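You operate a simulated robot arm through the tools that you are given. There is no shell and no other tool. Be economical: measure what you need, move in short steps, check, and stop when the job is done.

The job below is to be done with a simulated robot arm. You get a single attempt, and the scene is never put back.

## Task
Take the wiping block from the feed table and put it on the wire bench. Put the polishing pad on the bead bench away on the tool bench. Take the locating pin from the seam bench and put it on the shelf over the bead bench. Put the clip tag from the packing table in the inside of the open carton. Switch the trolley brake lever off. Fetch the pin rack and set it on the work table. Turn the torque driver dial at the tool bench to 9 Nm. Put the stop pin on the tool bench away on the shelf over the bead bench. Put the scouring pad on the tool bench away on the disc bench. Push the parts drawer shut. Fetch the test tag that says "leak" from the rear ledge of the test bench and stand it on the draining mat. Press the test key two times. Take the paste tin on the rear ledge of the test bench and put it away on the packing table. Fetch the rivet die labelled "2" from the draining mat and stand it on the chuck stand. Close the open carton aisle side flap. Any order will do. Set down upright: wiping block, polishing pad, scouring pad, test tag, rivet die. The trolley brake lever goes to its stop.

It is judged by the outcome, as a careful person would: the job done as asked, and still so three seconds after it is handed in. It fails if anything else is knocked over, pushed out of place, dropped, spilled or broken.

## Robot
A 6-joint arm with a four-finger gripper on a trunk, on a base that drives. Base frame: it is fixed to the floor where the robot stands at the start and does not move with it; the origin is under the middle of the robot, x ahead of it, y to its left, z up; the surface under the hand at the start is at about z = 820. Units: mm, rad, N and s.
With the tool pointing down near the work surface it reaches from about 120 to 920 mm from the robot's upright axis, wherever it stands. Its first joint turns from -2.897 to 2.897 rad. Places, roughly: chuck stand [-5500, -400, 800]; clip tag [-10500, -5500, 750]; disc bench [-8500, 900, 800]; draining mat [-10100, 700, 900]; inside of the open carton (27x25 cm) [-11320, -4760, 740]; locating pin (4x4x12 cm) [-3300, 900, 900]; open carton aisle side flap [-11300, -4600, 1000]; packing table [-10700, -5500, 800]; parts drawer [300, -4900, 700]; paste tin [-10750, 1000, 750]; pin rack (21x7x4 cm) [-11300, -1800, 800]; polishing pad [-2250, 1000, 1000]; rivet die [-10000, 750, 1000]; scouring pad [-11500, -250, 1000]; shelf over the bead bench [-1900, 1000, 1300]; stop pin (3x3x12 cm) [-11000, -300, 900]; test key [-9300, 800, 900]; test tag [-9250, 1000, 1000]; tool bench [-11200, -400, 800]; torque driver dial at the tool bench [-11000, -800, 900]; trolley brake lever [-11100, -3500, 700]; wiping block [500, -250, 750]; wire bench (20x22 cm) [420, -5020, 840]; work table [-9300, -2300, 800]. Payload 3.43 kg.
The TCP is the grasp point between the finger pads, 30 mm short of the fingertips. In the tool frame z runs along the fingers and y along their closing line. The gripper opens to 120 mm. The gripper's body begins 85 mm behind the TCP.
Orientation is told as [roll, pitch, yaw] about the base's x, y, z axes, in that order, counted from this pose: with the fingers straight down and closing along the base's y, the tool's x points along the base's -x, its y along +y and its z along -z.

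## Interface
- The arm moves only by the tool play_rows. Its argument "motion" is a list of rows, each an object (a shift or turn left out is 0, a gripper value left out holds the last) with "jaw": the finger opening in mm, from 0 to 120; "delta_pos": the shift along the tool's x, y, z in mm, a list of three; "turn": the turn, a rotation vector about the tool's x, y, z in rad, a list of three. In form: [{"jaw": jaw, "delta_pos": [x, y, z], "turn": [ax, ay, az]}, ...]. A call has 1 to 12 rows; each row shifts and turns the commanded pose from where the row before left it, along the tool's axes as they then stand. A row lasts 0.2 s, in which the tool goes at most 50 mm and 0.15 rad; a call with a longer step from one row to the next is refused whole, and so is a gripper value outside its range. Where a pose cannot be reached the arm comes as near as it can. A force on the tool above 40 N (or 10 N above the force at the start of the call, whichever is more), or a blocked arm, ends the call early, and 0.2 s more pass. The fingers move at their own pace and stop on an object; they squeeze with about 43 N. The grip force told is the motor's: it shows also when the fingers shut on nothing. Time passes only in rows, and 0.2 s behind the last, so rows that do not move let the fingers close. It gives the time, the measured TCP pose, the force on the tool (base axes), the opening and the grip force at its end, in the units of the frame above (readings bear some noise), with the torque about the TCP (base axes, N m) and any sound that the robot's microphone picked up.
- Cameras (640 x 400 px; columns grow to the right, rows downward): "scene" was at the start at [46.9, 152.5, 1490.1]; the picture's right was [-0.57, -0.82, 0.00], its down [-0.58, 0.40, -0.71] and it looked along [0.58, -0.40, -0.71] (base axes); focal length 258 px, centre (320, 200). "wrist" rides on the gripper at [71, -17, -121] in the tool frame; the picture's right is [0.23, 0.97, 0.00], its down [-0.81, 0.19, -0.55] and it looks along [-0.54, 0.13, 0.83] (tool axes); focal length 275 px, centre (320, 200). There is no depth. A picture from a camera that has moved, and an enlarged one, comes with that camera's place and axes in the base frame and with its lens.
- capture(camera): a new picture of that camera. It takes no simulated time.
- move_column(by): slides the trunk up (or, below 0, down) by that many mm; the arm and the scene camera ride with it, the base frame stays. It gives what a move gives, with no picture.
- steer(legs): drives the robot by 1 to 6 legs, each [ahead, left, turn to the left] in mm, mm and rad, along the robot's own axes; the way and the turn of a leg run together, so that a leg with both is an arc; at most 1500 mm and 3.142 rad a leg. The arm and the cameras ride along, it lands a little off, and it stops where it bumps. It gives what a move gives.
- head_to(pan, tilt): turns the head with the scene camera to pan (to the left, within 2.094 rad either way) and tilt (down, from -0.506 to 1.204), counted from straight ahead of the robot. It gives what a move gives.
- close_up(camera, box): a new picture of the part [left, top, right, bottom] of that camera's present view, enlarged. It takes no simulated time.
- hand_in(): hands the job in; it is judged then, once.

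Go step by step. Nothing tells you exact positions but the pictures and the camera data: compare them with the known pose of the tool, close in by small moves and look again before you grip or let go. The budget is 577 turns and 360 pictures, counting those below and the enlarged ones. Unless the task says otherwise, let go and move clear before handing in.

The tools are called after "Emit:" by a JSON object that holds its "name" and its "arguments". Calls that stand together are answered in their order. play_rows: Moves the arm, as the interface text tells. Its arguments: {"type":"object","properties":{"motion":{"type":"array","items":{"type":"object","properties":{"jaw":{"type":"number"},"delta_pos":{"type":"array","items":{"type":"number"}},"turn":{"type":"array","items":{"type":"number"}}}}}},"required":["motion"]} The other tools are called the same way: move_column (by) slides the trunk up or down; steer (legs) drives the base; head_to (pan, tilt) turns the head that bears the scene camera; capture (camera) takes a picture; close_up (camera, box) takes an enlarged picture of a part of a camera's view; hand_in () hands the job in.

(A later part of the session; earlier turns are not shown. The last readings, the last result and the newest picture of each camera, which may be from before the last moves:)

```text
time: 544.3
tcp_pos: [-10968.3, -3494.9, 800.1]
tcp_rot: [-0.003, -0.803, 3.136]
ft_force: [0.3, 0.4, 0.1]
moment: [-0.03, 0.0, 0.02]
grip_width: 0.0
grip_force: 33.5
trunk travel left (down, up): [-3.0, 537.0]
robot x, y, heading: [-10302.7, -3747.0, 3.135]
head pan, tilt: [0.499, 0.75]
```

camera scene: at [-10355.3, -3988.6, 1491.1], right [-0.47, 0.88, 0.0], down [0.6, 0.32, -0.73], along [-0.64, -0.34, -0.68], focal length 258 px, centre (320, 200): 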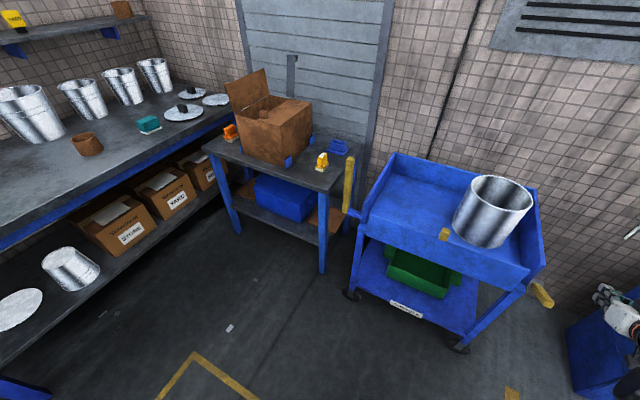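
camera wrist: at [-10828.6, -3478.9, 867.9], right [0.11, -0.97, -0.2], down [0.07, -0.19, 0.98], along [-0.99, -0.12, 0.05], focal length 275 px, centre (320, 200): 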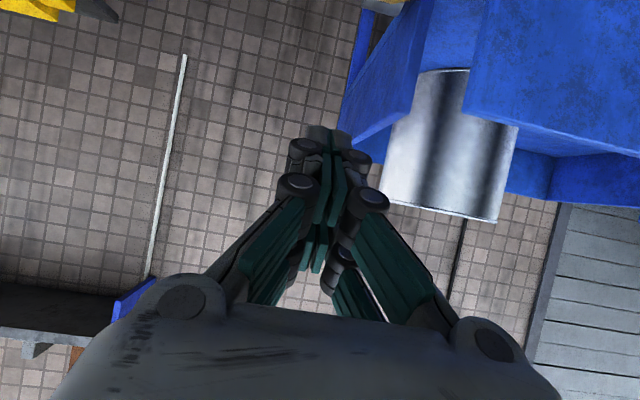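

Emit:
{"name": "play_rows", "arguments": {"motion": [{"delta_pos": [34.5, 0, 21.9]}, {"delta_pos": [34.5, 0, 21.9]}, {"delta_pos": [34.5, 0, 21.9]}, {"delta_pos": [0, 22, 0]}, {"delta_pos": [0, 22, 0]}]}}

Emit:
{"name": "capture", "arguments": {"camera": "wrist"}}

```text
time: 545.5
tcp_pos: [-10983.3, -3510.6, 709.1]
tcp_rot: [-0.004, -0.801, 3.131]
ft_force: [1.5, 26.4, 0.4]
moment: [-0.09, 0.0, -0.43]
grip_width: 0.0
grip_force: 33.3
out of reach, approached as far as the arm can: row 2, 3, 4, 5
trunk travel left (down, up): [-3.0, 537.0]
robot x, y, heading: [-10297.7, -3749.4, 3.135]
head pan, tilt: [0.499, 0.75]
```

```text
128 pictures are left
camera wrist: at [-10846.3, -3496.2, 740.8], right [0.15, -0.97, -0.17], down [-0.17, -0.19, 0.97], along [-0.97, -0.11, -0.19], focal length 275 px, centre (320, 200)
```

wrist: 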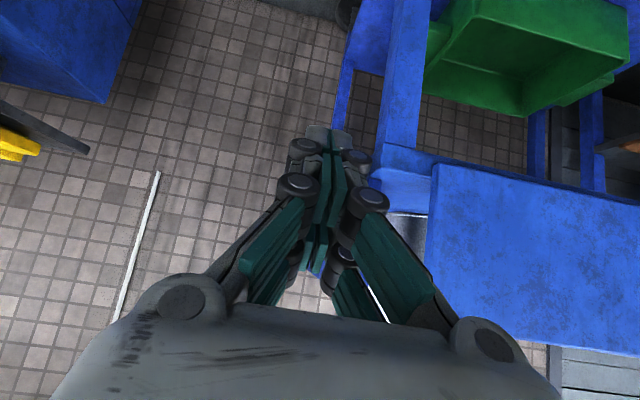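

The fingers touched the lever sideways and the low, near pose is out of reach. I move off it, drive the base 200 mm back, and approach again stretched.

Emit:
{"name": "play_rows", "arguments": {"motion": [{"delta_pos": [0, -25, 0]}, {"delta_pos": [0, -25, 0]}, {"delta_pos": [0, -15, -20]}]}}

Emit:
{"name": "steer", "arguments": {"legs": [[-230, 0, 0]]}}

Emit:
{"name": "play_rows", "arguments": {"motion": [{}, {"delta_pos": [-20, 0, 20]}, {"delta_pos": [-20, 0, 20]}]}}

```text
time: 546.3
tcp_pos: [-10967.6, -3452.1, 723.2]
tcp_rot: [-0.004, -0.804, 3.138]
ft_force: [-0.2, 0.4, -0.2]
moment: [-0.01, -0.01, 0.0]
grip_width: 0.1
grip_force: 33.6
trunk travel left (down, up): [-3.0, 537.0]
robot x, y, heading: [-10297.8, -3748.9, 3.14]
head pan, tilt: [0.499, 0.75]
```

```text
time: 548.0
tcp_pos: [-10735.9, -3455.8, 721.5]
tcp_rot: [-0.004, -0.804, 3.141]
ft_force: [-0.6, 0.1, -0.4]
moment: [0.01, 0.02, -0.03]
grip_width: 0.0
grip_force: 34.2
trunk travel left (down, up): [-3.0, 537.0]
robot x, y, heading: [-10063.4, -3749.0, 3.134]
head pan, tilt: [0.499, 0.75]
```

```text
time: 548.8
tcp_pos: [-10792.4, -3455.8, 724.0]
tcp_rot: [-0.001, -0.805, 3.138]
ft_force: [0.3, -0.9, 0.4]
moment: [-0.02, 0.01, -0.02]
grip_width: 0.0
grip_force: 33.3
trunk travel left (down, up): [-3.0, 537.0]
robot x, y, heading: [-10068.2, -3750.5, 3.13]
head pan, tilt: [0.499, 0.75]
```

Emit:
{"name": "play_rows", "arguments": {"motion": [{"delta_pos": [21, 0, 21]}, {"delta_pos": [21, 0, 21]}, {"delta_pos": [-27, 10, 28]}, {"delta_pos": [-27, 20, 28]}, {"delta_pos": [-27, 20, 28]}]}}

Emit:
{"name": "capture", "arguments": {"camera": "wrist"}}

Emit:
{"name": "capture", "arguments": {"camera": "scene"}}

```text
time: 550.0
tcp_pos: [-10910.2, -3501.8, 667.1]
tcp_rot: [-0.001, -0.804, 3.137]
ft_force: [0.0, -0.1, 0.7]
moment: [0.0, 0.02, 0.02]
grip_width: 0.0
grip_force: 33.4
trunk travel left (down, up): [-3.0, 537.0]
robot x, y, heading: [-10069.7, -3752.3, 3.14]
head pan, tilt: [0.499, 0.75]
```

```text
127 pictures are left
camera wrist: at [-10774.4, -3486.9, 698.7], right [0.16, -0.97, -0.17], down [-0.17, -0.19, 0.97], along [-0.97, -0.12, -0.19], focal length 275 px, centre (320, 200)
```

wrist: 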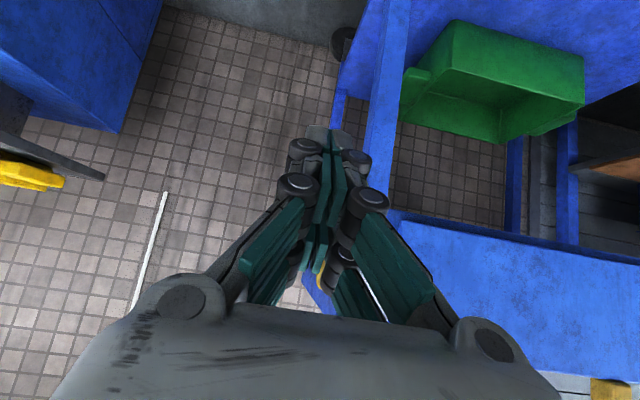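

```text
126 pictures are left
camera scene: at [-10121.6, -3990.1, 1421.2], right [-0.47, 0.88, 0.0], down [0.6, 0.32, -0.73], along [-0.64, -0.35, -0.68], focal length 258 px, centre (320, 200)
```

scene: 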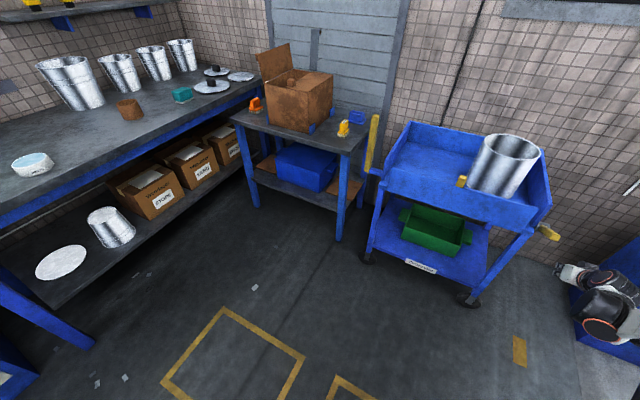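

Emit:
{"name": "play_rows", "arguments": {"motion": [{"delta_pos": [0, 31, 0]}, {"delta_pos": [-22, 0, 22.7]}, {"delta_pos": [-22, 0, 22.7]}, {"delta_pos": [-22, 0, 22.7]}]}}

Emit:
{"name": "close_up", "arguments": {"camera": "scene", "box": [480, 180, 640, 340]}}

Emit:
{"name": "capture", "arguments": {"camera": "wrist"}}

```text
time: 551.0
tcp_pos: [-11006.9, -3534.9, 664.2]
tcp_rot: [-0.004, -0.804, 3.139]
ft_force: [0.7, 0.6, -0.2]
moment: [0.0, -0.01, 0.0]
grip_width: 0.0
grip_force: 33.4
trunk travel left (down, up): [-3.0, 537.0]
robot x, y, heading: [-10064.5, -3749.8, 3.14]
head pan, tilt: [0.499, 0.75]
```

```text
2.50 times, centred on (560, 260) of scene
camera zoom: at [-10121.7, -3990.3, 1421.2], right [-0.47, 0.88, 0.0], down [0.6, 0.32, -0.73], along [-0.64, -0.35, -0.68], focal length 646 px, centre (-280, 50)
```

zoom: 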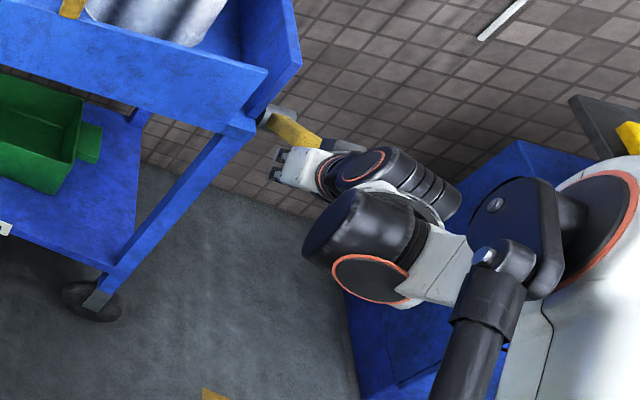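

```text
124 pictures are left
camera wrist: at [-10870.1, -3519.0, 695.7], right [0.16, -0.97, -0.17], down [-0.16, -0.19, 0.97], along [-0.97, -0.12, -0.19], focal length 275 px, centre (320, 200)
```

wrist: 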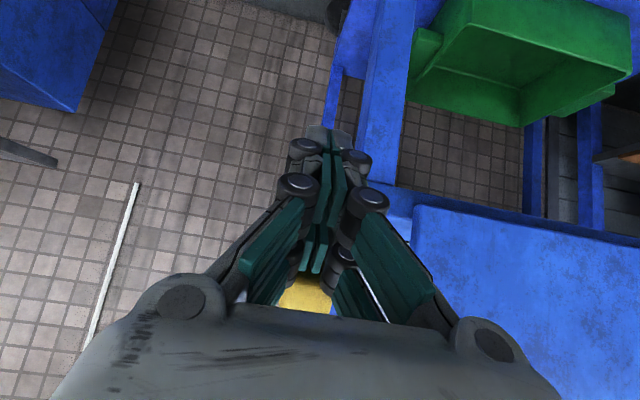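

The fingers are under the lever. I raise them slowly.

Emit:
{"name": "play_rows", "arguments": {"motion": [{"delta_pos": [-10.8, -3, -10.4]}, {"delta_pos": [-10.8, -2, -10.4]}, {"delta_pos": [-10.8, 0, -10.4]}, {"delta_pos": [-10.8, 0, -10.4]}]}}

Emit:
{"name": "close_up", "arguments": {"camera": "scene", "box": [480, 180, 640, 340]}}

```text
time: 552.0
tcp_pos: [-11005.8, -3530.8, 724.4]
tcp_rot: [-0.003, -0.805, 3.14]
ft_force: [0.3, -0.5, -0.1]
moment: [0.02, -0.02, 0.01]
grip_width: 0.3
grip_force: 33.4
trunk travel left (down, up): [-3.0, 537.0]
robot x, y, heading: [-10068.0, -3745.4, 3.139]
head pan, tilt: [0.499, 0.75]
```

```text
2.50 times, centred on (560, 260) of scene
camera zoom: at [-10122.0, -3990.3, 1421.2], right [-0.47, 0.88, 0.0], down [0.6, 0.32, -0.73], along [-0.64, -0.35, -0.68], focal length 646 px, centre (-280, 50)
```

zoom: 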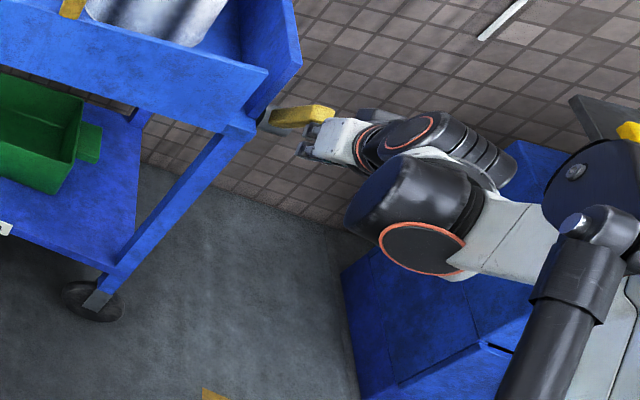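

The lever follows freely upward. I continue along its arc.

Emit:
{"name": "play_rows", "arguments": {"motion": [{"delta_pos": [-14.5, 0, -2.3]}, {"delta_pos": [-14.5, 0, -2.3]}, {"delta_pos": [-14.5, 0, 2.7]}, {"delta_pos": [-14.5, 0, 2.7]}]}}

Emit:
{"name": "close_up", "arguments": {"camera": "scene", "box": [480, 180, 640, 340]}}

```text
time: 553.0
tcp_pos: [-11046.4, -3530.3, 766.1]
tcp_rot: [-0.001, -0.805, 3.14]
ft_force: [-1.1, -0.6, 0.5]
moment: [0.0, -0.02, 0.04]
grip_width: 0.0
grip_force: 33.6
trunk travel left (down, up): [-3.0, 537.0]
robot x, y, heading: [-10067.7, -3747.7, 3.138]
head pan, tilt: [0.499, 0.75]
```

```text
2.50 times, centred on (560, 260) of scene
camera zoom: at [-10121.9, -3990.3, 1421.2], right [-0.47, 0.88, 0.0], down [0.6, 0.32, -0.73], along [-0.64, -0.35, -0.68], focal length 646 px, centre (-280, 50)
```

zoom: 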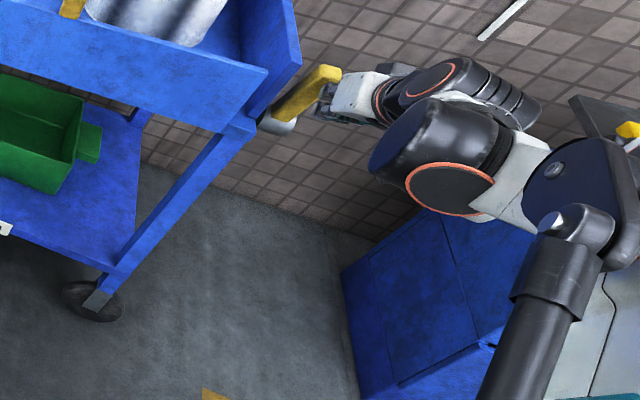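

Emit:
{"name": "play_rows", "arguments": {"motion": [{"delta_pos": [-13, 0, 7.6]}, {"delta_pos": [-13, 0, 7.6]}, {"delta_pos": [-7, 0, 7.2]}, {"delta_pos": [-7, 0, 7.2]}]}}

Emit:
{"name": "close_up", "arguments": {"camera": "scene", "box": [480, 180, 640, 340]}}

```text
time: 553.9
tcp_pos: [-11077.3, -3528.5, 773.8]
tcp_rot: [-0.003, -0.795, 3.14]
ft_force: [26.4, -4.2, 6.5]
moment: [0.02, 0.17, 0.15]
grip_width: 6.1
grip_force: 33.7
trunk travel left (down, up): [-3.0, 537.0]
robot x, y, heading: [-10067.6, -3750.6, 3.141]
head pan, tilt: [0.499, 0.75]
stopped in row 4: the force on the tool passed its limit at 55 N (the readings are from after the stop); the commanded pose is now the measured one
```

```text
2.50 times, centred on (560, 260) of scene
camera zoom: at [-10118.6, -3990.8, 1421.4], right [-0.47, 0.88, 0.0], down [0.6, 0.32, -0.73], along [-0.65, -0.35, -0.68], focal length 646 px, centre (-280, 50)
```

zoom: 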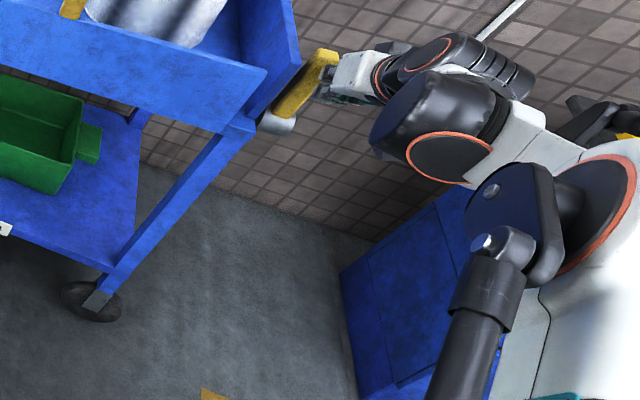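

It reached a hard stop. I back straight off and check that the lever stays up.

Emit:
{"name": "play_rows", "arguments": {"motion": [{"delta_pos": [10, 0, -10]}, {"delta_pos": [21, 0, -21]}, {"delta_pos": [28, 0, -28]}, {"delta_pos": [28, 0, -28]}, {"delta_pos": [28, 0, -28]}, {}, {}]}}

Emit:
{"name": "close_up", "arguments": {"camera": "scene", "box": [480, 180, 640, 340]}}

Emit:
{"name": "capture", "arguments": {"camera": "wrist"}}

```text
time: 555.5
tcp_pos: [-10917.2, -3530.1, 770.5]
tcp_rot: [-0.003, -0.796, 3.141]
ft_force: [-0.3, 0.0, 0.1]
moment: [0.01, 0.01, 0.0]
grip_width: 0.0
grip_force: 33.5
trunk travel left (down, up): [-3.0, 537.0]
robot x, y, heading: [-10065.5, -3750.0, 3.134]
head pan, tilt: [0.499, 0.75]
```

```text
2.50 times, centred on (560, 260) of scene
camera zoom: at [-10121.6, -3990.4, 1421.2], right [-0.47, 0.88, 0.0], down [0.6, 0.32, -0.73], along [-0.64, -0.35, -0.68], focal length 646 px, centre (-280, 50)
```

zoom: 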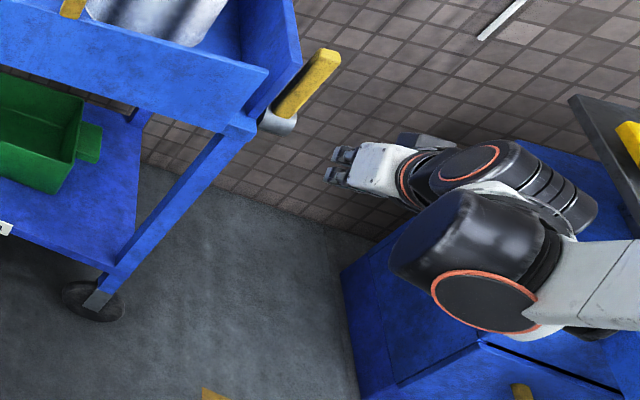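

```text
119 pictures are left
camera wrist: at [-10781.9, -3514.0, 802.5], right [0.16, -0.97, -0.17], down [-0.17, -0.19, 0.97], along [-0.97, -0.12, -0.2], focal length 275 px, centre (320, 200)
```

wrist: 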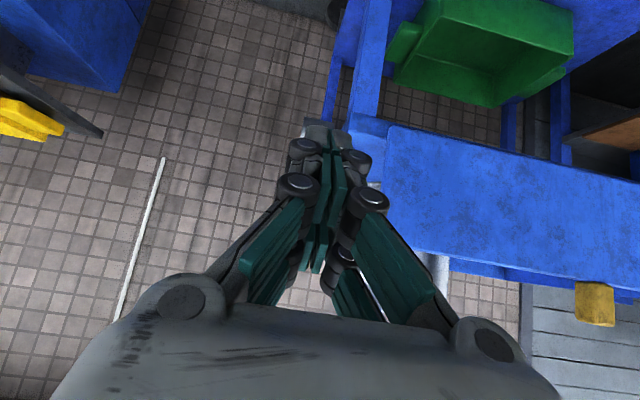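

The lever stays at its upper stop. I straighten the tool, raise, and head for the pin rack.

Emit:
{"name": "play_rows", "arguments": {"motion": [{"delta_pos": [10, 0, -45]}, {"delta_pos": [10, 0, -45]}, {"turn": [0, 0.14, 0], "delta_pos": [0, 0, -40]}, {"turn": [0, 0.14, 0], "delta_pos": [0, 0, -40]}, {"turn": [0, 0.14, 0], "delta_pos": [0, 0, -40]}, {"turn": [0, 0.14, 0], "delta_pos": [0, 0, -40]}, {"turn": [0, 0.14, 0]}, {"turn": [0, 0.096, 0]}]}}

Emit:
{"name": "move_column", "arguments": {"by": 200}}

Emit:
{"name": "steer", "arguments": {"legs": [[240, 0, 0], [0, -900, 0], [0, -900, 0]]}}

Emit:
{"name": "head_to", "arguments": {"pan": 0.0, "tilt": 0.65}}

Emit:
{"name": "capture", "arguments": {"camera": "scene"}}

```text
time: 557.3
tcp_pos: [-10753.1, -3529.0, 949.0]
tcp_rot: [-0.002, 0.003, 3.139]
ft_force: [0.2, -0.9, 0.2]
moment: [0.02, 0.0, 0.01]
grip_width: 0.0
grip_force: 33.0
trunk travel left (down, up): [-3.0, 537.0]
robot x, y, heading: [-10067.5, -3751.1, 3.136]
head pan, tilt: [0.499, 0.75]
```

```text
time: 559.4
tcp_pos: [-10752.5, -3528.9, 1149.0]
tcp_rot: [-0.002, 0.0, 3.138]
ft_force: [1.1, -0.4, 0.5]
moment: [0.03, 0.01, -0.01]
grip_width: 0.0
grip_force: 33.9
trunk travel left (down, up): [-203.0, 337.0]
robot x, y, heading: [-10068.0, -3751.6, 3.137]
head pan, tilt: [0.499, 0.75]
```

```text
time: 569.8
tcp_pos: [-10985.6, -1742.7, 1151.5]
tcp_rot: [-0.001, 0.0, -3.138]
ft_force: [0.8, 0.8, -0.2]
moment: [-0.03, -0.02, 0.0]
grip_width: 0.0
grip_force: 33.0
trunk travel left (down, up): [-203.0, 337.0]
robot x, y, heading: [-10294.4, -1958.1, -3.143]
head pan, tilt: [0.499, 0.75]
```

```text
time: 570.8
tcp_pos: [-10985.5, -1743.4, 1150.7]
tcp_rot: [-0.002, 0.0, -3.137]
ft_force: [-0.1, 0.8, -0.3]
moment: [-0.02, -0.01, -0.02]
grip_width: 0.0
grip_force: 33.4
trunk travel left (down, up): [-203.0, 337.0]
robot x, y, heading: [-10298.9, -1958.4, -3.143]
head pan, tilt: [0.0, 0.649]
```

```text
118 pictures are left
camera scene: at [-10365.2, -2160.2, 1629.8], right [0.0, 1.0, 0.0], down [0.6, 0.0, -0.8], along [-0.8, 0.0, -0.6], focal length 258 px, centre (320, 200)
```

scene: 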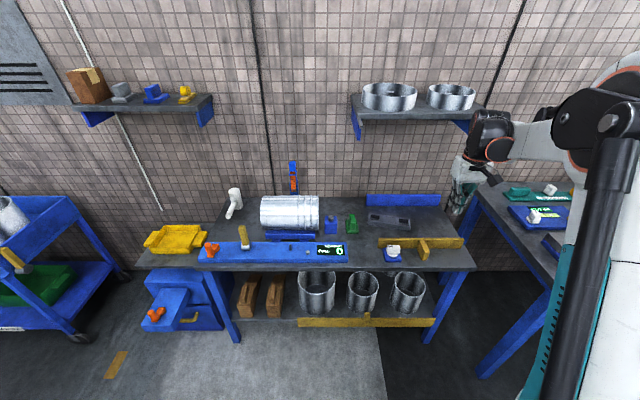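

Emit:
{"name": "close_up", "arguments": {"camera": "scene", "box": [310, 170, 480, 270]}}

```text
3.76 times, centred on (395, 220) of scene
camera zoom: at [-10365.2, -2160.2, 1629.8], right [0.0, 1.0, 0.0], down [0.6, 0.0, -0.8], along [-0.8, 0.0, -0.6], focal length 972 px, centre (38, 125)
```

zoom: 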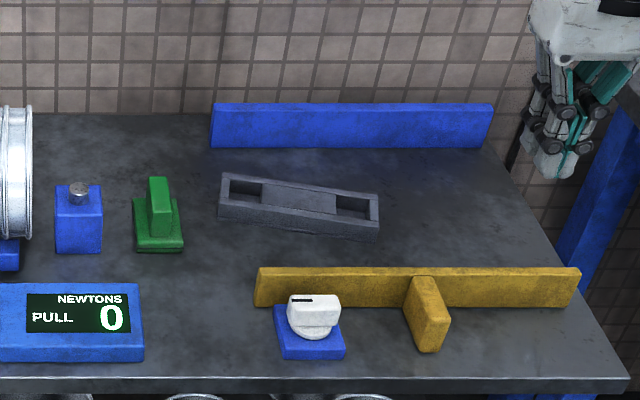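

The pin rack (grey bar with two wells) lies at about (−11209, −1861), turned ~12°. I move closer and align the tool (yaw ≈1.354).

Emit:
{"name": "steer", "arguments": {"legs": [[190, 0, 0]]}}

Emit:
{"name": "play_rows", "arguments": {"motion": [{"jaw": 105, "turn": [0, 0, 0.149]}, {"turn": [0, 0, 0.149]}, {"turn": [0, 0, 0.149]}, {"turn": [0, 0, 0.149]}, {"turn": [0, 0, 0.149]}, {"turn": [0, 0, 0.149]}, {"turn": [0, 0, 0.149]}, {"turn": [0, 0, 0.149]}, {"turn": [0, 0, 0.149]}, {"turn": [0, 0, 0.149]}, {"turn": [0, 0, 0.149]}, {"turn": [0, 0, 0.149]}]}}

Emit:
{"name": "capture", "arguments": {"camera": "wrist"}}

Emit:
{"name": "capture", "arguments": {"camera": "scene"}}

```text
time: 572.3
tcp_pos: [-11175.6, -1743.9, 1149.2]
tcp_rot: [-0.002, 0.001, -3.139]
ft_force: [-0.7, -0.3, 0.5]
moment: [0.0, -0.02, -0.03]
grip_width: 0.0
grip_force: 33.0
trunk travel left (down, up): [-203.0, 337.0]
robot x, y, heading: [-10488.3, -1960.0, -3.139]
head pan, tilt: [0.0, 0.649]
```

```text
time: 574.9
tcp_pos: [-11174.8, -1744.0, 1150.9]
tcp_rot: [0.001, -0.002, 1.353]
ft_force: [-0.6, 0.3, 0.7]
moment: [0.01, -0.01, -0.05]
grip_width: 104.8
grip_force: 0.0
trunk travel left (down, up): [-203.0, 337.0]
robot x, y, heading: [-10485.4, -1959.4, -3.14]
head pan, tilt: [0.0, 0.649]
```

```text
116 pictures are left
camera wrist: at [-11173.8, -1817.0, 1270.2], right [-1.0, -0.02, 0.0], down [-0.01, 0.83, 0.55], along [-0.01, 0.55, -0.83], focal length 275 px, centre (320, 200)
```

wrist: 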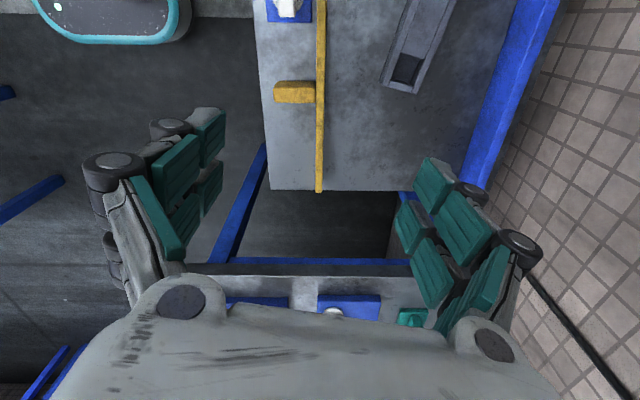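

```text
115 pictures are left
camera scene: at [-10554.1, -2160.3, 1629.8], right [0.0, 1.0, 0.0], down [0.6, 0.0, -0.8], along [-0.8, 0.0, -0.6], focal length 258 px, centre (320, 200)
```

scene: 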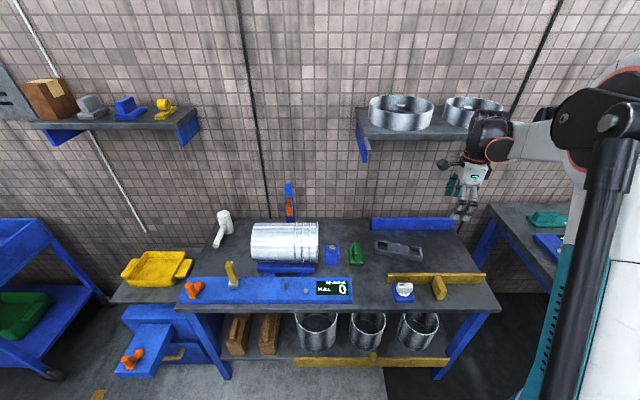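

Emit:
{"name": "play_rows", "arguments": {"motion": [{"delta_pos": [41, 4.5, 20]}, {"delta_pos": [41, 4.5, 20]}, {"delta_pos": [41, 4.5, 20]}, {"delta_pos": [0, 0, 30]}]}}

Emit:
{"name": "capture", "arguments": {"camera": "wrist"}}

Emit:
{"name": "close_up", "arguments": {"camera": "scene", "box": [330, 190, 500, 290]}}

```text
time: 575.9
tcp_pos: [-11214.9, -1859.8, 1060.7]
tcp_rot: [0.0, -0.002, 1.358]
ft_force: [0.2, -0.8, -0.7]
moment: [0.0, -0.04, -0.01]
grip_width: 104.7
grip_force: 0.1
trunk travel left (down, up): [-203.0, 337.0]
robot x, y, heading: [-10485.1, -1962.3, -3.143]
head pan, tilt: [0.0, 0.649]
```

```text
114 pictures are left
camera wrist: at [-11214.6, -1933.9, 1180.7], right [-1.0, -0.02, 0.0], down [-0.01, 0.83, 0.55], along [-0.01, 0.55, -0.83], focal length 275 px, centre (320, 200)
```

wrist: 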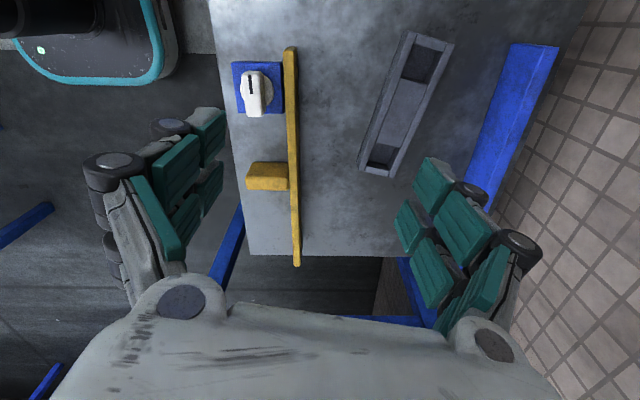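

```text
3.76 times, centred on (415, 240) of scene
camera zoom: at [-10554.7, -2160.6, 1629.7], right [0.0, 1.0, 0.0], down [0.61, 0.0, -0.8], along [-0.8, 0.0, -0.61], focal length 972 px, centre (-38, 49)
```

zoom: 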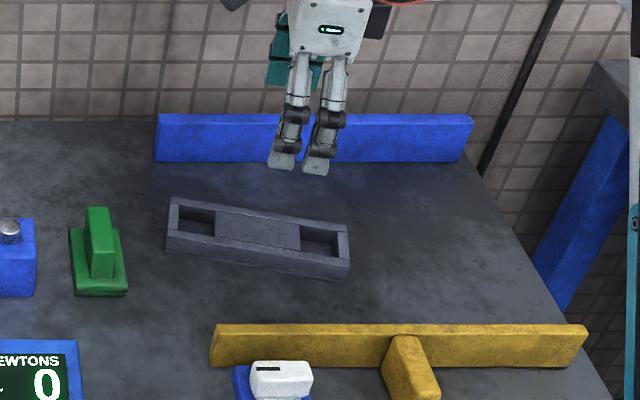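

Cross-checking both cameras, this bench is lower (top ≈730); the rack's centre is about (−11336, −1818), top z≈770. I move the base ahead, lower the trunk, and re-measure from above.

Emit:
{"name": "steer", "arguments": {"legs": [[130, 0, 0]]}}

Emit:
{"name": "play_rows", "arguments": {"motion": [{"delta_pos": [-40, -5, 0]}, {"delta_pos": [0, 0, 40]}, {"delta_pos": [0, 0, 40]}]}}

Emit:
{"name": "capture", "arguments": {"camera": "wrist"}}

```text
time: 577.2
tcp_pos: [-11307.6, -1859.6, 1062.7]
tcp_rot: [-0.001, -0.004, 1.355]
ft_force: [0.2, -0.1, -0.3]
moment: [-0.01, 0.0, -0.03]
grip_width: 105.0
grip_force: 0.1
trunk travel left (down, up): [-203.0, 337.0]
robot x, y, heading: [-10594.8, -1958.2, -3.139]
head pan, tilt: [0.0, 0.649]
stopped in leg 1: the robot was blocked; the commanded pose is now the measured one
```

```text
time: 578.0
tcp_pos: [-11302.7, -1821.1, 976.2]
tcp_rot: [-0.008, -0.004, 1.355]
ft_force: [-0.7, -0.6, 0.4]
moment: [0.01, -0.01, 0.0]
grip_width: 104.8
grip_force: 0.1
trunk travel left (down, up): [-203.0, 337.0]
robot x, y, heading: [-10599.4, -1963.3, -3.14]
head pan, tilt: [0.0, 0.649]
```

```text
112 pictures are left
camera wrist: at [-11302.5, -1895.7, 1096.6], right [-1.0, -0.02, -0.01], down [-0.02, 0.83, 0.55], along [0.0, 0.55, -0.83], focal length 275 px, centre (320, 200)
```

wrist: 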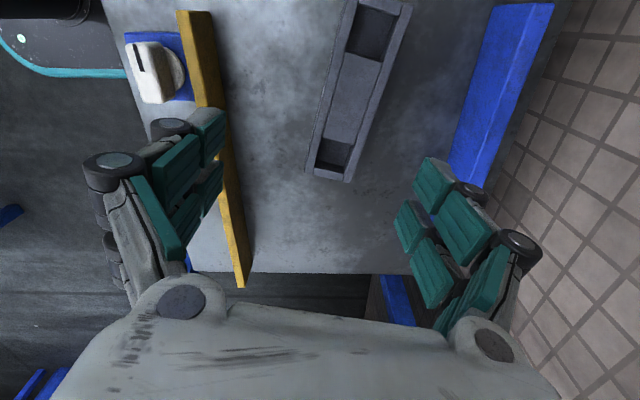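

Emit:
{"name": "play_rows", "arguments": {"motion": [{"delta_pos": [-1.5, 35, 0]}, {"delta_pos": [0, 0, 45]}, {"delta_pos": [0, 0, 45]}, {"delta_pos": [0, 0, 45]}]}}

Emit:
{"name": "capture", "arguments": {"camera": "wrist"}}

Emit:
{"name": "close_up", "arguments": {"camera": "scene", "box": [330, 210, 500, 310]}}

```text
time: 579.0
tcp_pos: [-11338.6, -1813.2, 840.4]
tcp_rot: [-0.007, -0.003, 1.355]
ft_force: [0.7, 0.7, 0.7]
moment: [-0.02, -0.02, 0.03]
grip_width: 105.0
grip_force: 0.0
trunk travel left (down, up): [-203.0, 337.0]
robot x, y, heading: [-10599.9, -1958.6, -3.137]
head pan, tilt: [0.0, 0.649]
```

```text
111 pictures are left
camera wrist: at [-11339.2, -1887.9, 959.5], right [-1.0, -0.02, -0.01], down [-0.02, 0.83, 0.55], along [0.0, 0.55, -0.83], focal length 275 px, centre (320, 200)
```

wrist: 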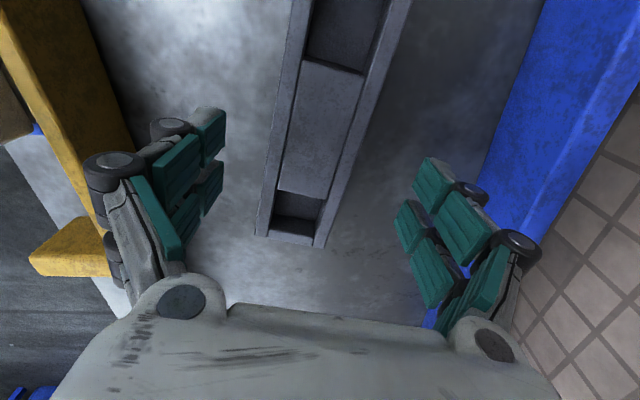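

```text
3.76 times, centred on (415, 260) of scene
camera zoom: at [-10664.9, -2160.6, 1629.7], right [0.0, 1.0, 0.0], down [0.61, 0.0, -0.8], along [-0.8, 0.0, -0.61], focal length 972 px, centre (-38, -26)
```

zoom: 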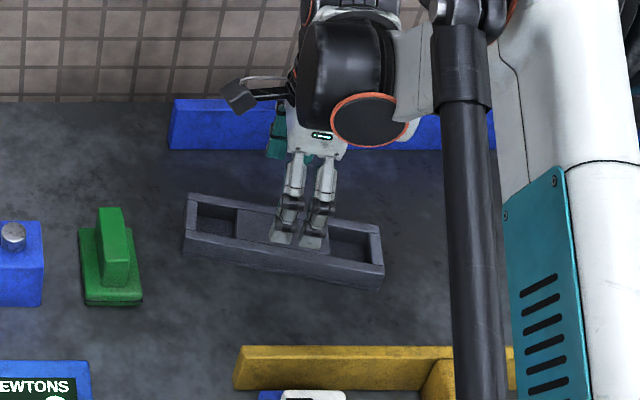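

Emit:
{"name": "play_rows", "arguments": {"motion": [{"delta_pos": [2, -4, 40]}, {"delta_pos": [0, 0, 30]}, {"delta_pos": [0, 0, 8]}, {"delta_pos": [0, 0, 5]}, {"delta_pos": [0, 0, 4]}]}}

Emit:
{"name": "capture", "arguments": {"camera": "wrist"}}

```text
time: 580.2
tcp_pos: [-11332.7, -1814.1, 754.3]
tcp_rot: [-0.008, -0.003, 1.354]
ft_force: [-0.7, 1.2, 6.5]
moment: [0.01, 0.42, -0.05]
grip_width: 109.1
grip_force: 3.2
trunk travel left (down, up): [-203.0, 337.0]
robot x, y, heading: [-10600.2, -1956.9, -3.142]
head pan, tilt: [0.0, 0.649]
```

```text
109 pictures are left
camera wrist: at [-11332.3, -1888.9, 875.1], right [-1.0, -0.02, -0.01], down [-0.02, 0.83, 0.55], along [0.0, 0.55, -0.83], focal length 275 px, centre (320, 200)
```

wrist: 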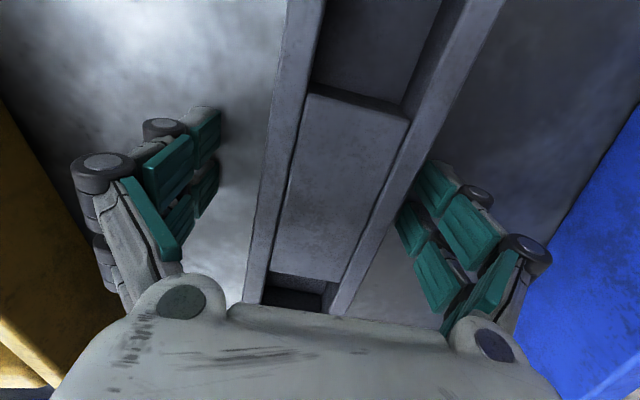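

One finger is already alongside the rack; I close the grip.

Emit:
{"name": "play_rows", "arguments": {"motion": [{"jaw": 50}, {"jaw": 50}, {"jaw": 50}]}}

Emit:
{"name": "capture", "arguments": {"camera": "wrist"}}

Emit:
{"name": "close_up", "arguments": {"camera": "scene", "box": [330, 210, 500, 310]}}

```text
time: 580.6
tcp_pos: [-11330.8, -1816.0, 765.5]
tcp_rot: [0.002, -0.002, 1.353]
ft_force: [6.1, -2.4, 78.5]
moment: [-0.92, -0.69, 0.07]
grip_width: 79.1
grip_force: 44.5
trunk travel left (down, up): [-203.0, 337.0]
robot x, y, heading: [-10594.9, -1959.8, -3.141]
head pan, tilt: [0.0, 0.649]
stopped in row 1: the force on the tool passed its limit at 48 N (the readings are from after the stop); the commanded pose is now the measured one
```

```text
108 pictures are left
camera wrist: at [-11329.2, -1889.6, 885.0], right [-1.0, -0.02, 0.0], down [-0.01, 0.83, 0.55], along [-0.01, 0.55, -0.83], focal length 275 px, centre (320, 200)
```

wrist: 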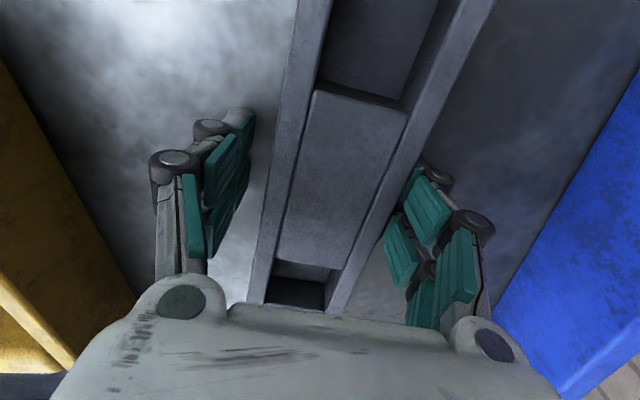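

```text
3.76 times, centred on (415, 260) of scene
camera zoom: at [-10654.8, -2162.5, 1631.1], right [0.0, 1.0, 0.0], down [0.6, 0.0, -0.8], along [-0.8, 0.0, -0.6], focal length 972 px, centre (-38, -26)
```

zoom: 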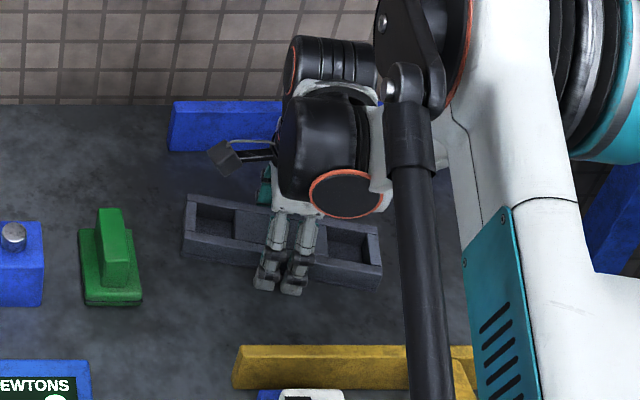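

The fingertips pressed on the table while closing. I rise 12 mm and then close.

Emit:
{"name": "play_rows", "arguments": {"motion": [{"delta_pos": [0, 0, -6]}, {"delta_pos": [0, 0, -6]}, {"jaw": 50}, {"jaw": 50}, {"jaw": 50}]}}

Emit:
{"name": "capture", "arguments": {"camera": "wrist"}}

```text
time: 581.8
tcp_pos: [-11336.0, -1814.9, 768.0]
tcp_rot: [-0.002, -0.003, 1.355]
ft_force: [2.4, -0.4, 0.4]
moment: [-0.06, 0.11, 0.01]
grip_width: 65.9
grip_force: 43.4
trunk travel left (down, up): [-203.0, 337.0]
robot x, y, heading: [-10595.2, -1961.3, -3.141]
head pan, tilt: [0.0, 0.649]
```

```text
106 pictures are left
camera wrist: at [-11334.7, -1889.0, 887.6], right [-1.0, -0.02, 0.0], down [-0.01, 0.83, 0.55], along [-0.01, 0.55, -0.83], focal length 275 px, centre (320, 200)
```

wrist: 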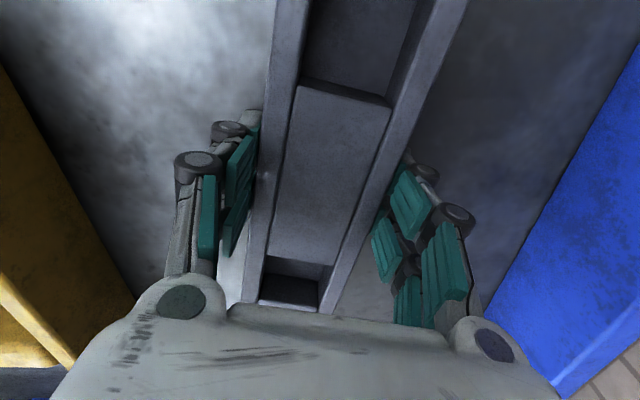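

Gripped (66 mm). I lift it.

Emit:
{"name": "play_rows", "arguments": {"motion": [{"delta_pos": [0, 0, -20]}, {"delta_pos": [0, 0, -40]}, {"delta_pos": [0, 0, -45]}, {"delta_pos": [0, 0, -45]}, {"delta_pos": [0, 0, -45]}, {"delta_pos": [0, 0, -45]}, {"delta_pos": [0, 0, -45]}, {"delta_pos": [0, -45, 0]}, {"delta_pos": [0, -45, 0]}, {"delta_pos": [0, -45, 0]}, {"delta_pos": [0, -45, 0]}, {"delta_pos": [0, -45, 0]}]}}

Emit:
{"name": "capture", "arguments": {"camera": "wrist"}}

```text
time: 583.9
tcp_pos: [-11252.2, -1790.1, 1019.7]
tcp_rot: [0.088, 0.005, 1.262]
ft_force: [-5.8, 3.9, -16.9]
moment: [-0.18, -0.28, 0.05]
grip_width: 65.9
grip_force: 43.2
trunk travel left (down, up): [-203.0, 337.0]
robot x, y, heading: [-10602.6, -1996.3, 3.051]
head pan, tilt: [0.0, 0.649]
stopped in row 10: the arm was blocked; the commanded pose is now the measured one
```

```text
105 pictures are left
camera wrist: at [-11247.6, -1867.4, 1138.1], right [-0.99, 0.07, 0.09], down [0.11, 0.82, 0.56], along [-0.03, 0.57, -0.82], focal length 275 px, centre (320, 200)
```

wrist: 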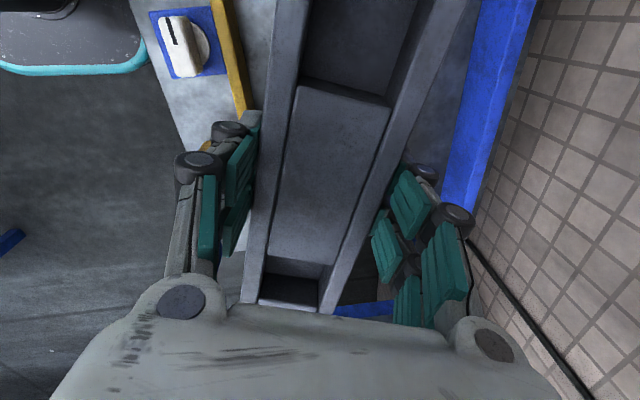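

The arm was blocked by something and the base turned slightly. I look.

Emit:
{"name": "capture", "arguments": {"camera": "scene"}}

```text
104 pictures are left
camera scene: at [-10914.4, -2166.2, 1629.6], right [0.09, 1.0, 0.0], down [0.71, -0.06, -0.7], along [-0.7, 0.06, -0.71], focal length 258 px, centre (320, 200)
```

scene: 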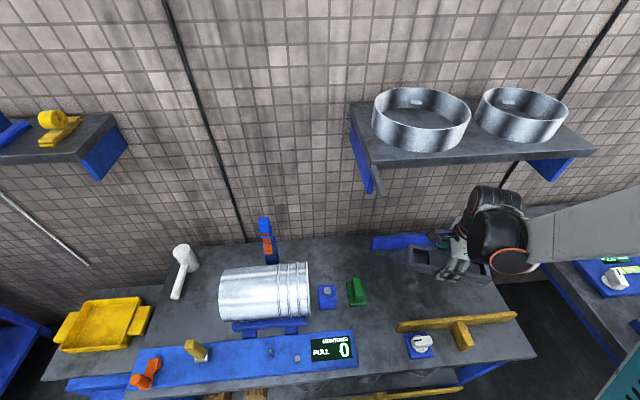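

Emit:
{"name": "play_rows", "arguments": {"motion": [{}]}}

Emit:
{"name": "capture", "arguments": {"camera": "scene"}}

```text
time: 584.2
tcp_pos: [-10983.7, -1826.7, 1120.8]
tcp_rot: [0.309, 0.052, 1.232]
ft_force: [25.6, -18.5, -11.2]
moment: [0.66, 0.61, -0.19]
grip_width: 65.9
grip_force: 43.1
trunk travel left (down, up): [-203.0, 337.0]
robot x, y, heading: [-10603.7, -2011.0, 3.029]
head pan, tilt: [0.0, 0.649]
stopped in row 1: the arm was blocked; the commanded pose is now the measured one
```

```text
103 pictures are left
camera scene: at [-10604.6, -2213.9, 1638.2], right [0.12, 0.99, 0.0], down [0.55, -0.06, -0.83], along [-0.83, 0.1, -0.56], focal length 258 px, centre (320, 200)
```

scene: 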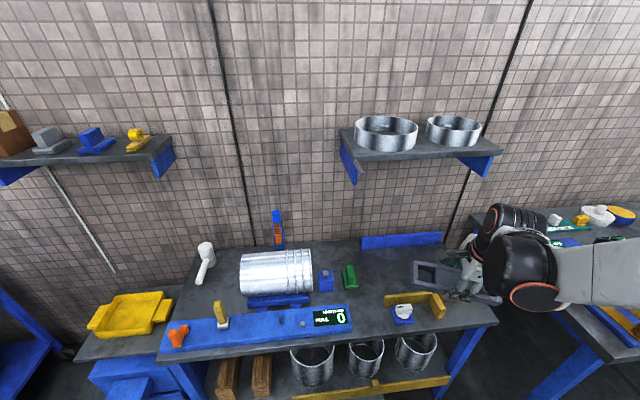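

The robot seems to be rocking on its base. I let it settle before doing anything.

Emit:
{"name": "play_rows", "arguments": {"motion": [{}, {}, {}, {}]}}

Emit:
{"name": "capture", "arguments": {"camera": "scene"}}

```text
time: 584.8
tcp_pos: [-11245.0, -1829.3, 992.0]
tcp_rot: [0.057, -0.003, 1.273]
ft_force: [-3.5, 4.0, -2.8]
moment: [-0.22, 0.11, 0.05]
grip_width: 65.7
grip_force: 43.2
trunk travel left (down, up): [-203.0, 337.0]
robot x, y, heading: [-10604.6, -2014.9, 3.064]
head pan, tilt: [0.0, 0.649]
stopped in row 2: the arm was blocked; the commanded pose is now the measured one
```

```text
102 pictures are left
camera scene: at [-10846.7, -2194.1, 1630.4], right [0.08, 1.0, 0.0], down [0.68, -0.06, -0.73], along [-0.73, 0.06, -0.68], focal length 258 px, centre (320, 200)
```

scene: 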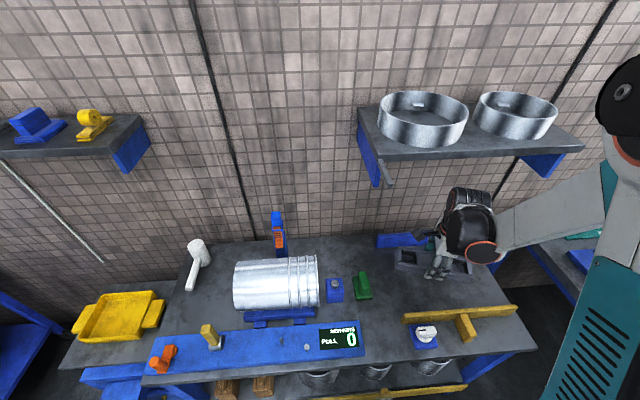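

Emit:
{"name": "head_to", "arguments": {"pan": 0.02, "tilt": 0.65}}

Emit:
{"name": "head_to", "arguments": {"pan": 0.4, "tilt": 0.65}}

Emit:
{"name": "head_to", "arguments": {"pan": 0.0, "tilt": 0.65}}

Emit:
{"name": "capture", "arguments": {"camera": "scene"}}

```text
time: 585.4
tcp_pos: [-11026.5, -1848.2, 1090.0]
tcp_rot: [0.235, 0.034, 1.258]
ft_force: [12.2, -1.6, -6.4]
moment: [0.11, 0.09, -0.06]
grip_width: 65.9
grip_force: 42.3
trunk travel left (down, up): [-203.0, 337.0]
robot x, y, heading: [-10592.3, -2014.4, 3.058]
head pan, tilt: [0.019, 0.649]
```

```text
time: 586.2
tcp_pos: [-11058.6, -1849.5, 1072.8]
tcp_rot: [0.216, 0.028, 1.263]
ft_force: [29.7, -3.8, -9.8]
moment: [0.19, 0.95, 0.02]
grip_width: 65.8
grip_force: 43.0
trunk travel left (down, up): [-203.0, 337.0]
robot x, y, heading: [-10598.8, -2020.2, 3.059]
head pan, tilt: [0.4, 0.649]
```

```text
time: 587.1
tcp_pos: [-11123.0, -1838.5, 1046.4]
tcp_rot: [0.161, 0.019, 1.261]
ft_force: [6.9, -1.0, -13.8]
moment: [0.05, 0.28, 0.03]
grip_width: 65.9
grip_force: 43.3
trunk travel left (down, up): [-203.0, 337.0]
robot x, y, heading: [-10591.9, -2017.8, 3.059]
head pan, tilt: [0.0, 0.649]
```

```text
101 pictures are left
camera scene: at [-10663.2, -2213.0, 1631.2], right [0.09, 1.0, 0.0], down [0.59, -0.05, -0.81], along [-0.8, 0.07, -0.59], focal length 258 px, centre (320, 200)
```

scene: 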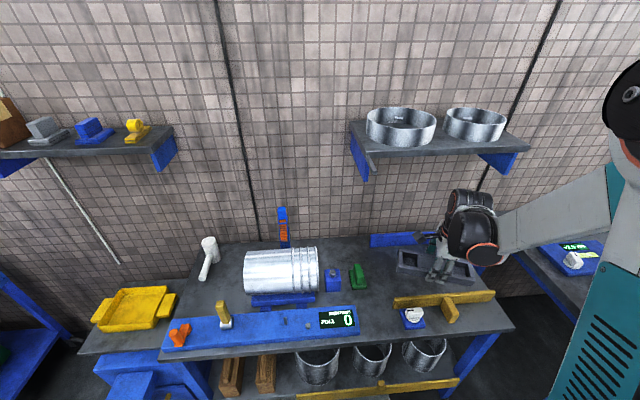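

It has settled upright now. I back gently away from the bench.

Emit:
{"name": "steer", "arguments": {"legs": [[-60, 0, 0]]}}

Emit:
{"name": "capture", "arguments": {"camera": "scene"}}

```text
time: 588.1
tcp_pos: [-11084.0, -1843.5, 1040.1]
tcp_rot: [0.151, 0.016, 1.267]
ft_force: [-2.1, 0.6, -12.8]
moment: [0.02, -0.06, 0.0]
grip_width: 65.8
grip_force: 43.1
trunk travel left (down, up): [-203.0, 337.0]
robot x, y, heading: [-10542.5, -2020.1, 3.058]
head pan, tilt: [0.0, 0.649]
```

```text
100 pictures are left
camera scene: at [-10628.7, -2215.7, 1629.6], right [0.08, 1.0, 0.0], down [0.6, -0.05, -0.8], along [-0.79, 0.06, -0.61], focal length 258 px, centre (320, 200)
```

scene: 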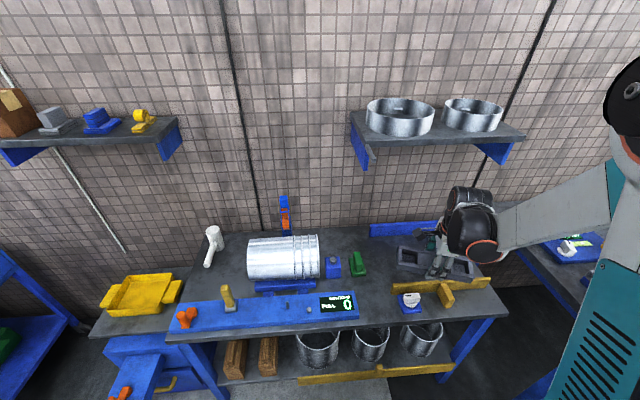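

I level the tool again.

Emit:
{"name": "play_rows", "arguments": {"motion": [{"turn": [0.03, 0.07, 0]}, {"turn": [0.03, 0.07, 0]}, {}]}}

Emit:
{"name": "steer", "arguments": {"legs": [[-220, 0, 0.08]]}}

Emit:
{"name": "capture", "arguments": {"camera": "wrist"}}

Emit:
{"name": "capture", "arguments": {"camera": "scene"}}

```text
time: 588.9
tcp_pos: [-11083.8, -1843.9, 1042.1]
tcp_rot: [0.092, 0.155, 1.284]
ft_force: [-0.9, -0.7, -11.7]
moment: [0.03, -0.03, 0.01]
grip_width: 65.6
grip_force: 42.7
trunk travel left (down, up): [-203.0, 337.0]
robot x, y, heading: [-10540.1, -2022.1, 3.059]
head pan, tilt: [0.0, 0.649]
```

```text
time: 590.6
tcp_pos: [-10870.4, -1900.6, 1041.8]
tcp_rot: [0.095, 0.155, 1.369]
ft_force: [-0.1, 0.3, -11.7]
moment: [0.04, 0.0, 0.0]
grip_width: 66.0
grip_force: 42.9
trunk travel left (down, up): [-203.0, 337.0]
robot x, y, heading: [-10319.2, -2031.0, -3.142]
head pan, tilt: [0.0, 0.649]
```

```text
99 pictures are left
camera wrist: at [-10853.7, -1956.5, 1169.7], right [-0.99, -0.01, 0.13], down [0.04, 0.9, 0.44], along [-0.12, 0.44, -0.89], focal length 275 px, centre (320, 200)
```

wrist: 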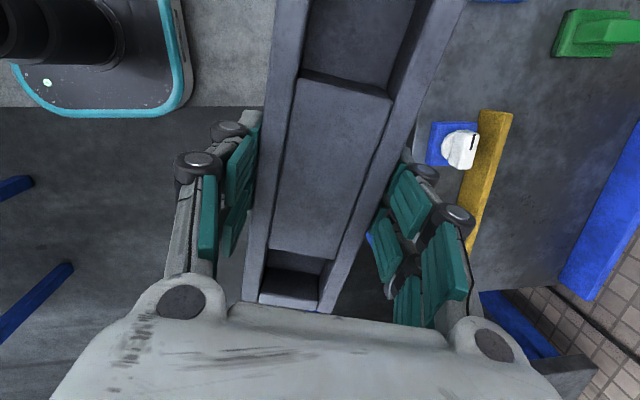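

```text
98 pictures are left
camera scene: at [-10384.6, -2231.3, 1629.8], right [0.0, 1.0, 0.0], down [0.6, 0.0, -0.8], along [-0.8, 0.0, -0.6], focal length 258 px, centre (320, 200)
```

scene: 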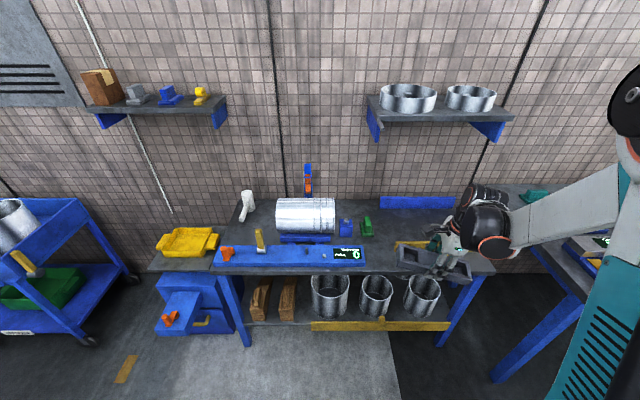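

Emit:
{"name": "play_rows", "arguments": {"motion": [{"turn": [0.047, -0.078, 0]}, {"turn": [0.047, -0.078, 0]}, {}]}}

Emit:
{"name": "capture", "arguments": {"camera": "wrist"}}

```text
time: 591.4
tcp_pos: [-10870.6, -1898.8, 1041.2]
tcp_rot: [-0.002, -0.001, 1.362]
ft_force: [-0.2, 0.2, -11.7]
moment: [0.01, 0.03, -0.04]
grip_width: 65.7
grip_force: 43.1
trunk travel left (down, up): [-203.0, 337.0]
robot x, y, heading: [-10316.8, -2030.3, -3.144]
head pan, tilt: [0.0, 0.649]
```

```text
97 pictures are left
camera wrist: at [-10869.8, -1972.9, 1161.6], right [-1.0, -0.02, 0.0], down [-0.02, 0.83, 0.55], along [-0.01, 0.55, -0.83], focal length 275 px, centre (320, 200)
```

wrist: 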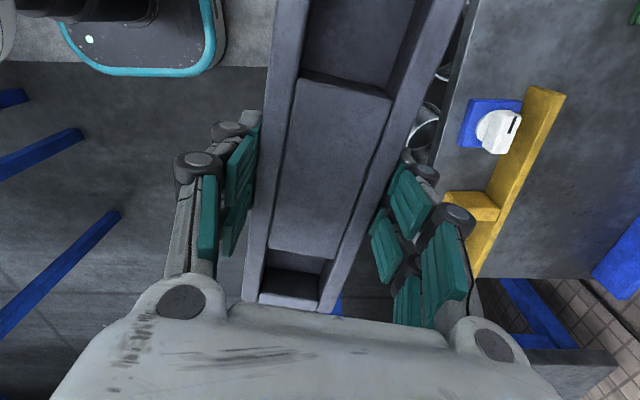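

Level again, rack held. I raise the trunk and turn around (over the free lane) to face the work table.

Emit:
{"name": "move_column", "arguments": {"by": 120}}

Emit:
{"name": "steer", "arguments": {"legs": [[0, 0, 1.571], [0, 0, 1.571]]}}

Emit:
{"name": "head_to", "arguments": {"pan": 0.0, "tilt": 0.65}}

Emit:
{"name": "capture", "arguments": {"camera": "scene"}}

```text
time: 592.9
tcp_pos: [-10872.1, -1898.0, 1161.2]
tcp_rot: [-0.002, 0.002, 1.362]
ft_force: [-0.4, 0.5, -11.5]
moment: [0.0, -0.02, 0.01]
grip_width: 65.9
grip_force: 42.8
trunk travel left (down, up): [-323.0, 217.0]
robot x, y, heading: [-10318.0, -2030.6, -3.139]
head pan, tilt: [0.0, 0.649]
```

```text
time: 601.0
tcp_pos: [-9760.0, -2141.6, 1161.0]
tcp_rot: [-0.002, 0.001, -1.745]
ft_force: [-1.1, 0.0, -11.3]
moment: [-0.04, -0.01, -0.03]
grip_width: 65.7
grip_force: 43.6
trunk travel left (down, up): [-323.0, 217.0]
robot x, y, heading: [-10319.7, -2027.8, 0.036]
head pan, tilt: [0.0, 0.649]
```

```text
time: 601.6
tcp_pos: [-9760.3, -2140.5, 1162.1]
tcp_rot: [-0.003, 0.001, -1.748]
ft_force: [-0.1, -1.4, -11.6]
moment: [-0.02, 0.01, -0.01]
grip_width: 65.9
grip_force: 43.1
trunk travel left (down, up): [-323.0, 217.0]
robot x, y, heading: [-10318.8, -2027.4, 0.036]
head pan, tilt: [0.0, 0.649]
```

```text
96 pictures are left
camera scene: at [-10257.1, -1829.2, 1749.7], right [0.04, -1.0, 0.0], down [-0.6, -0.02, -0.8], along [0.8, 0.03, -0.61], focal length 258 px, centre (320, 200)
```

scene: 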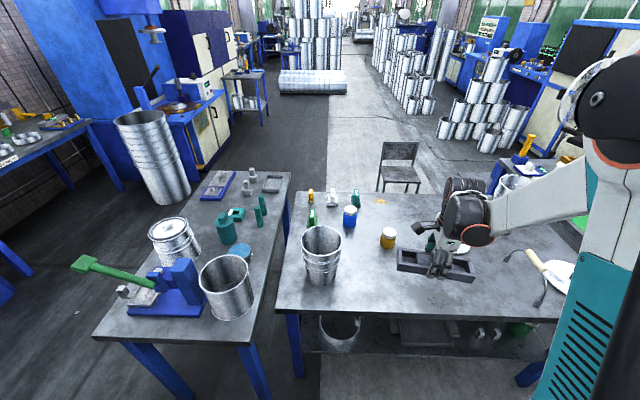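

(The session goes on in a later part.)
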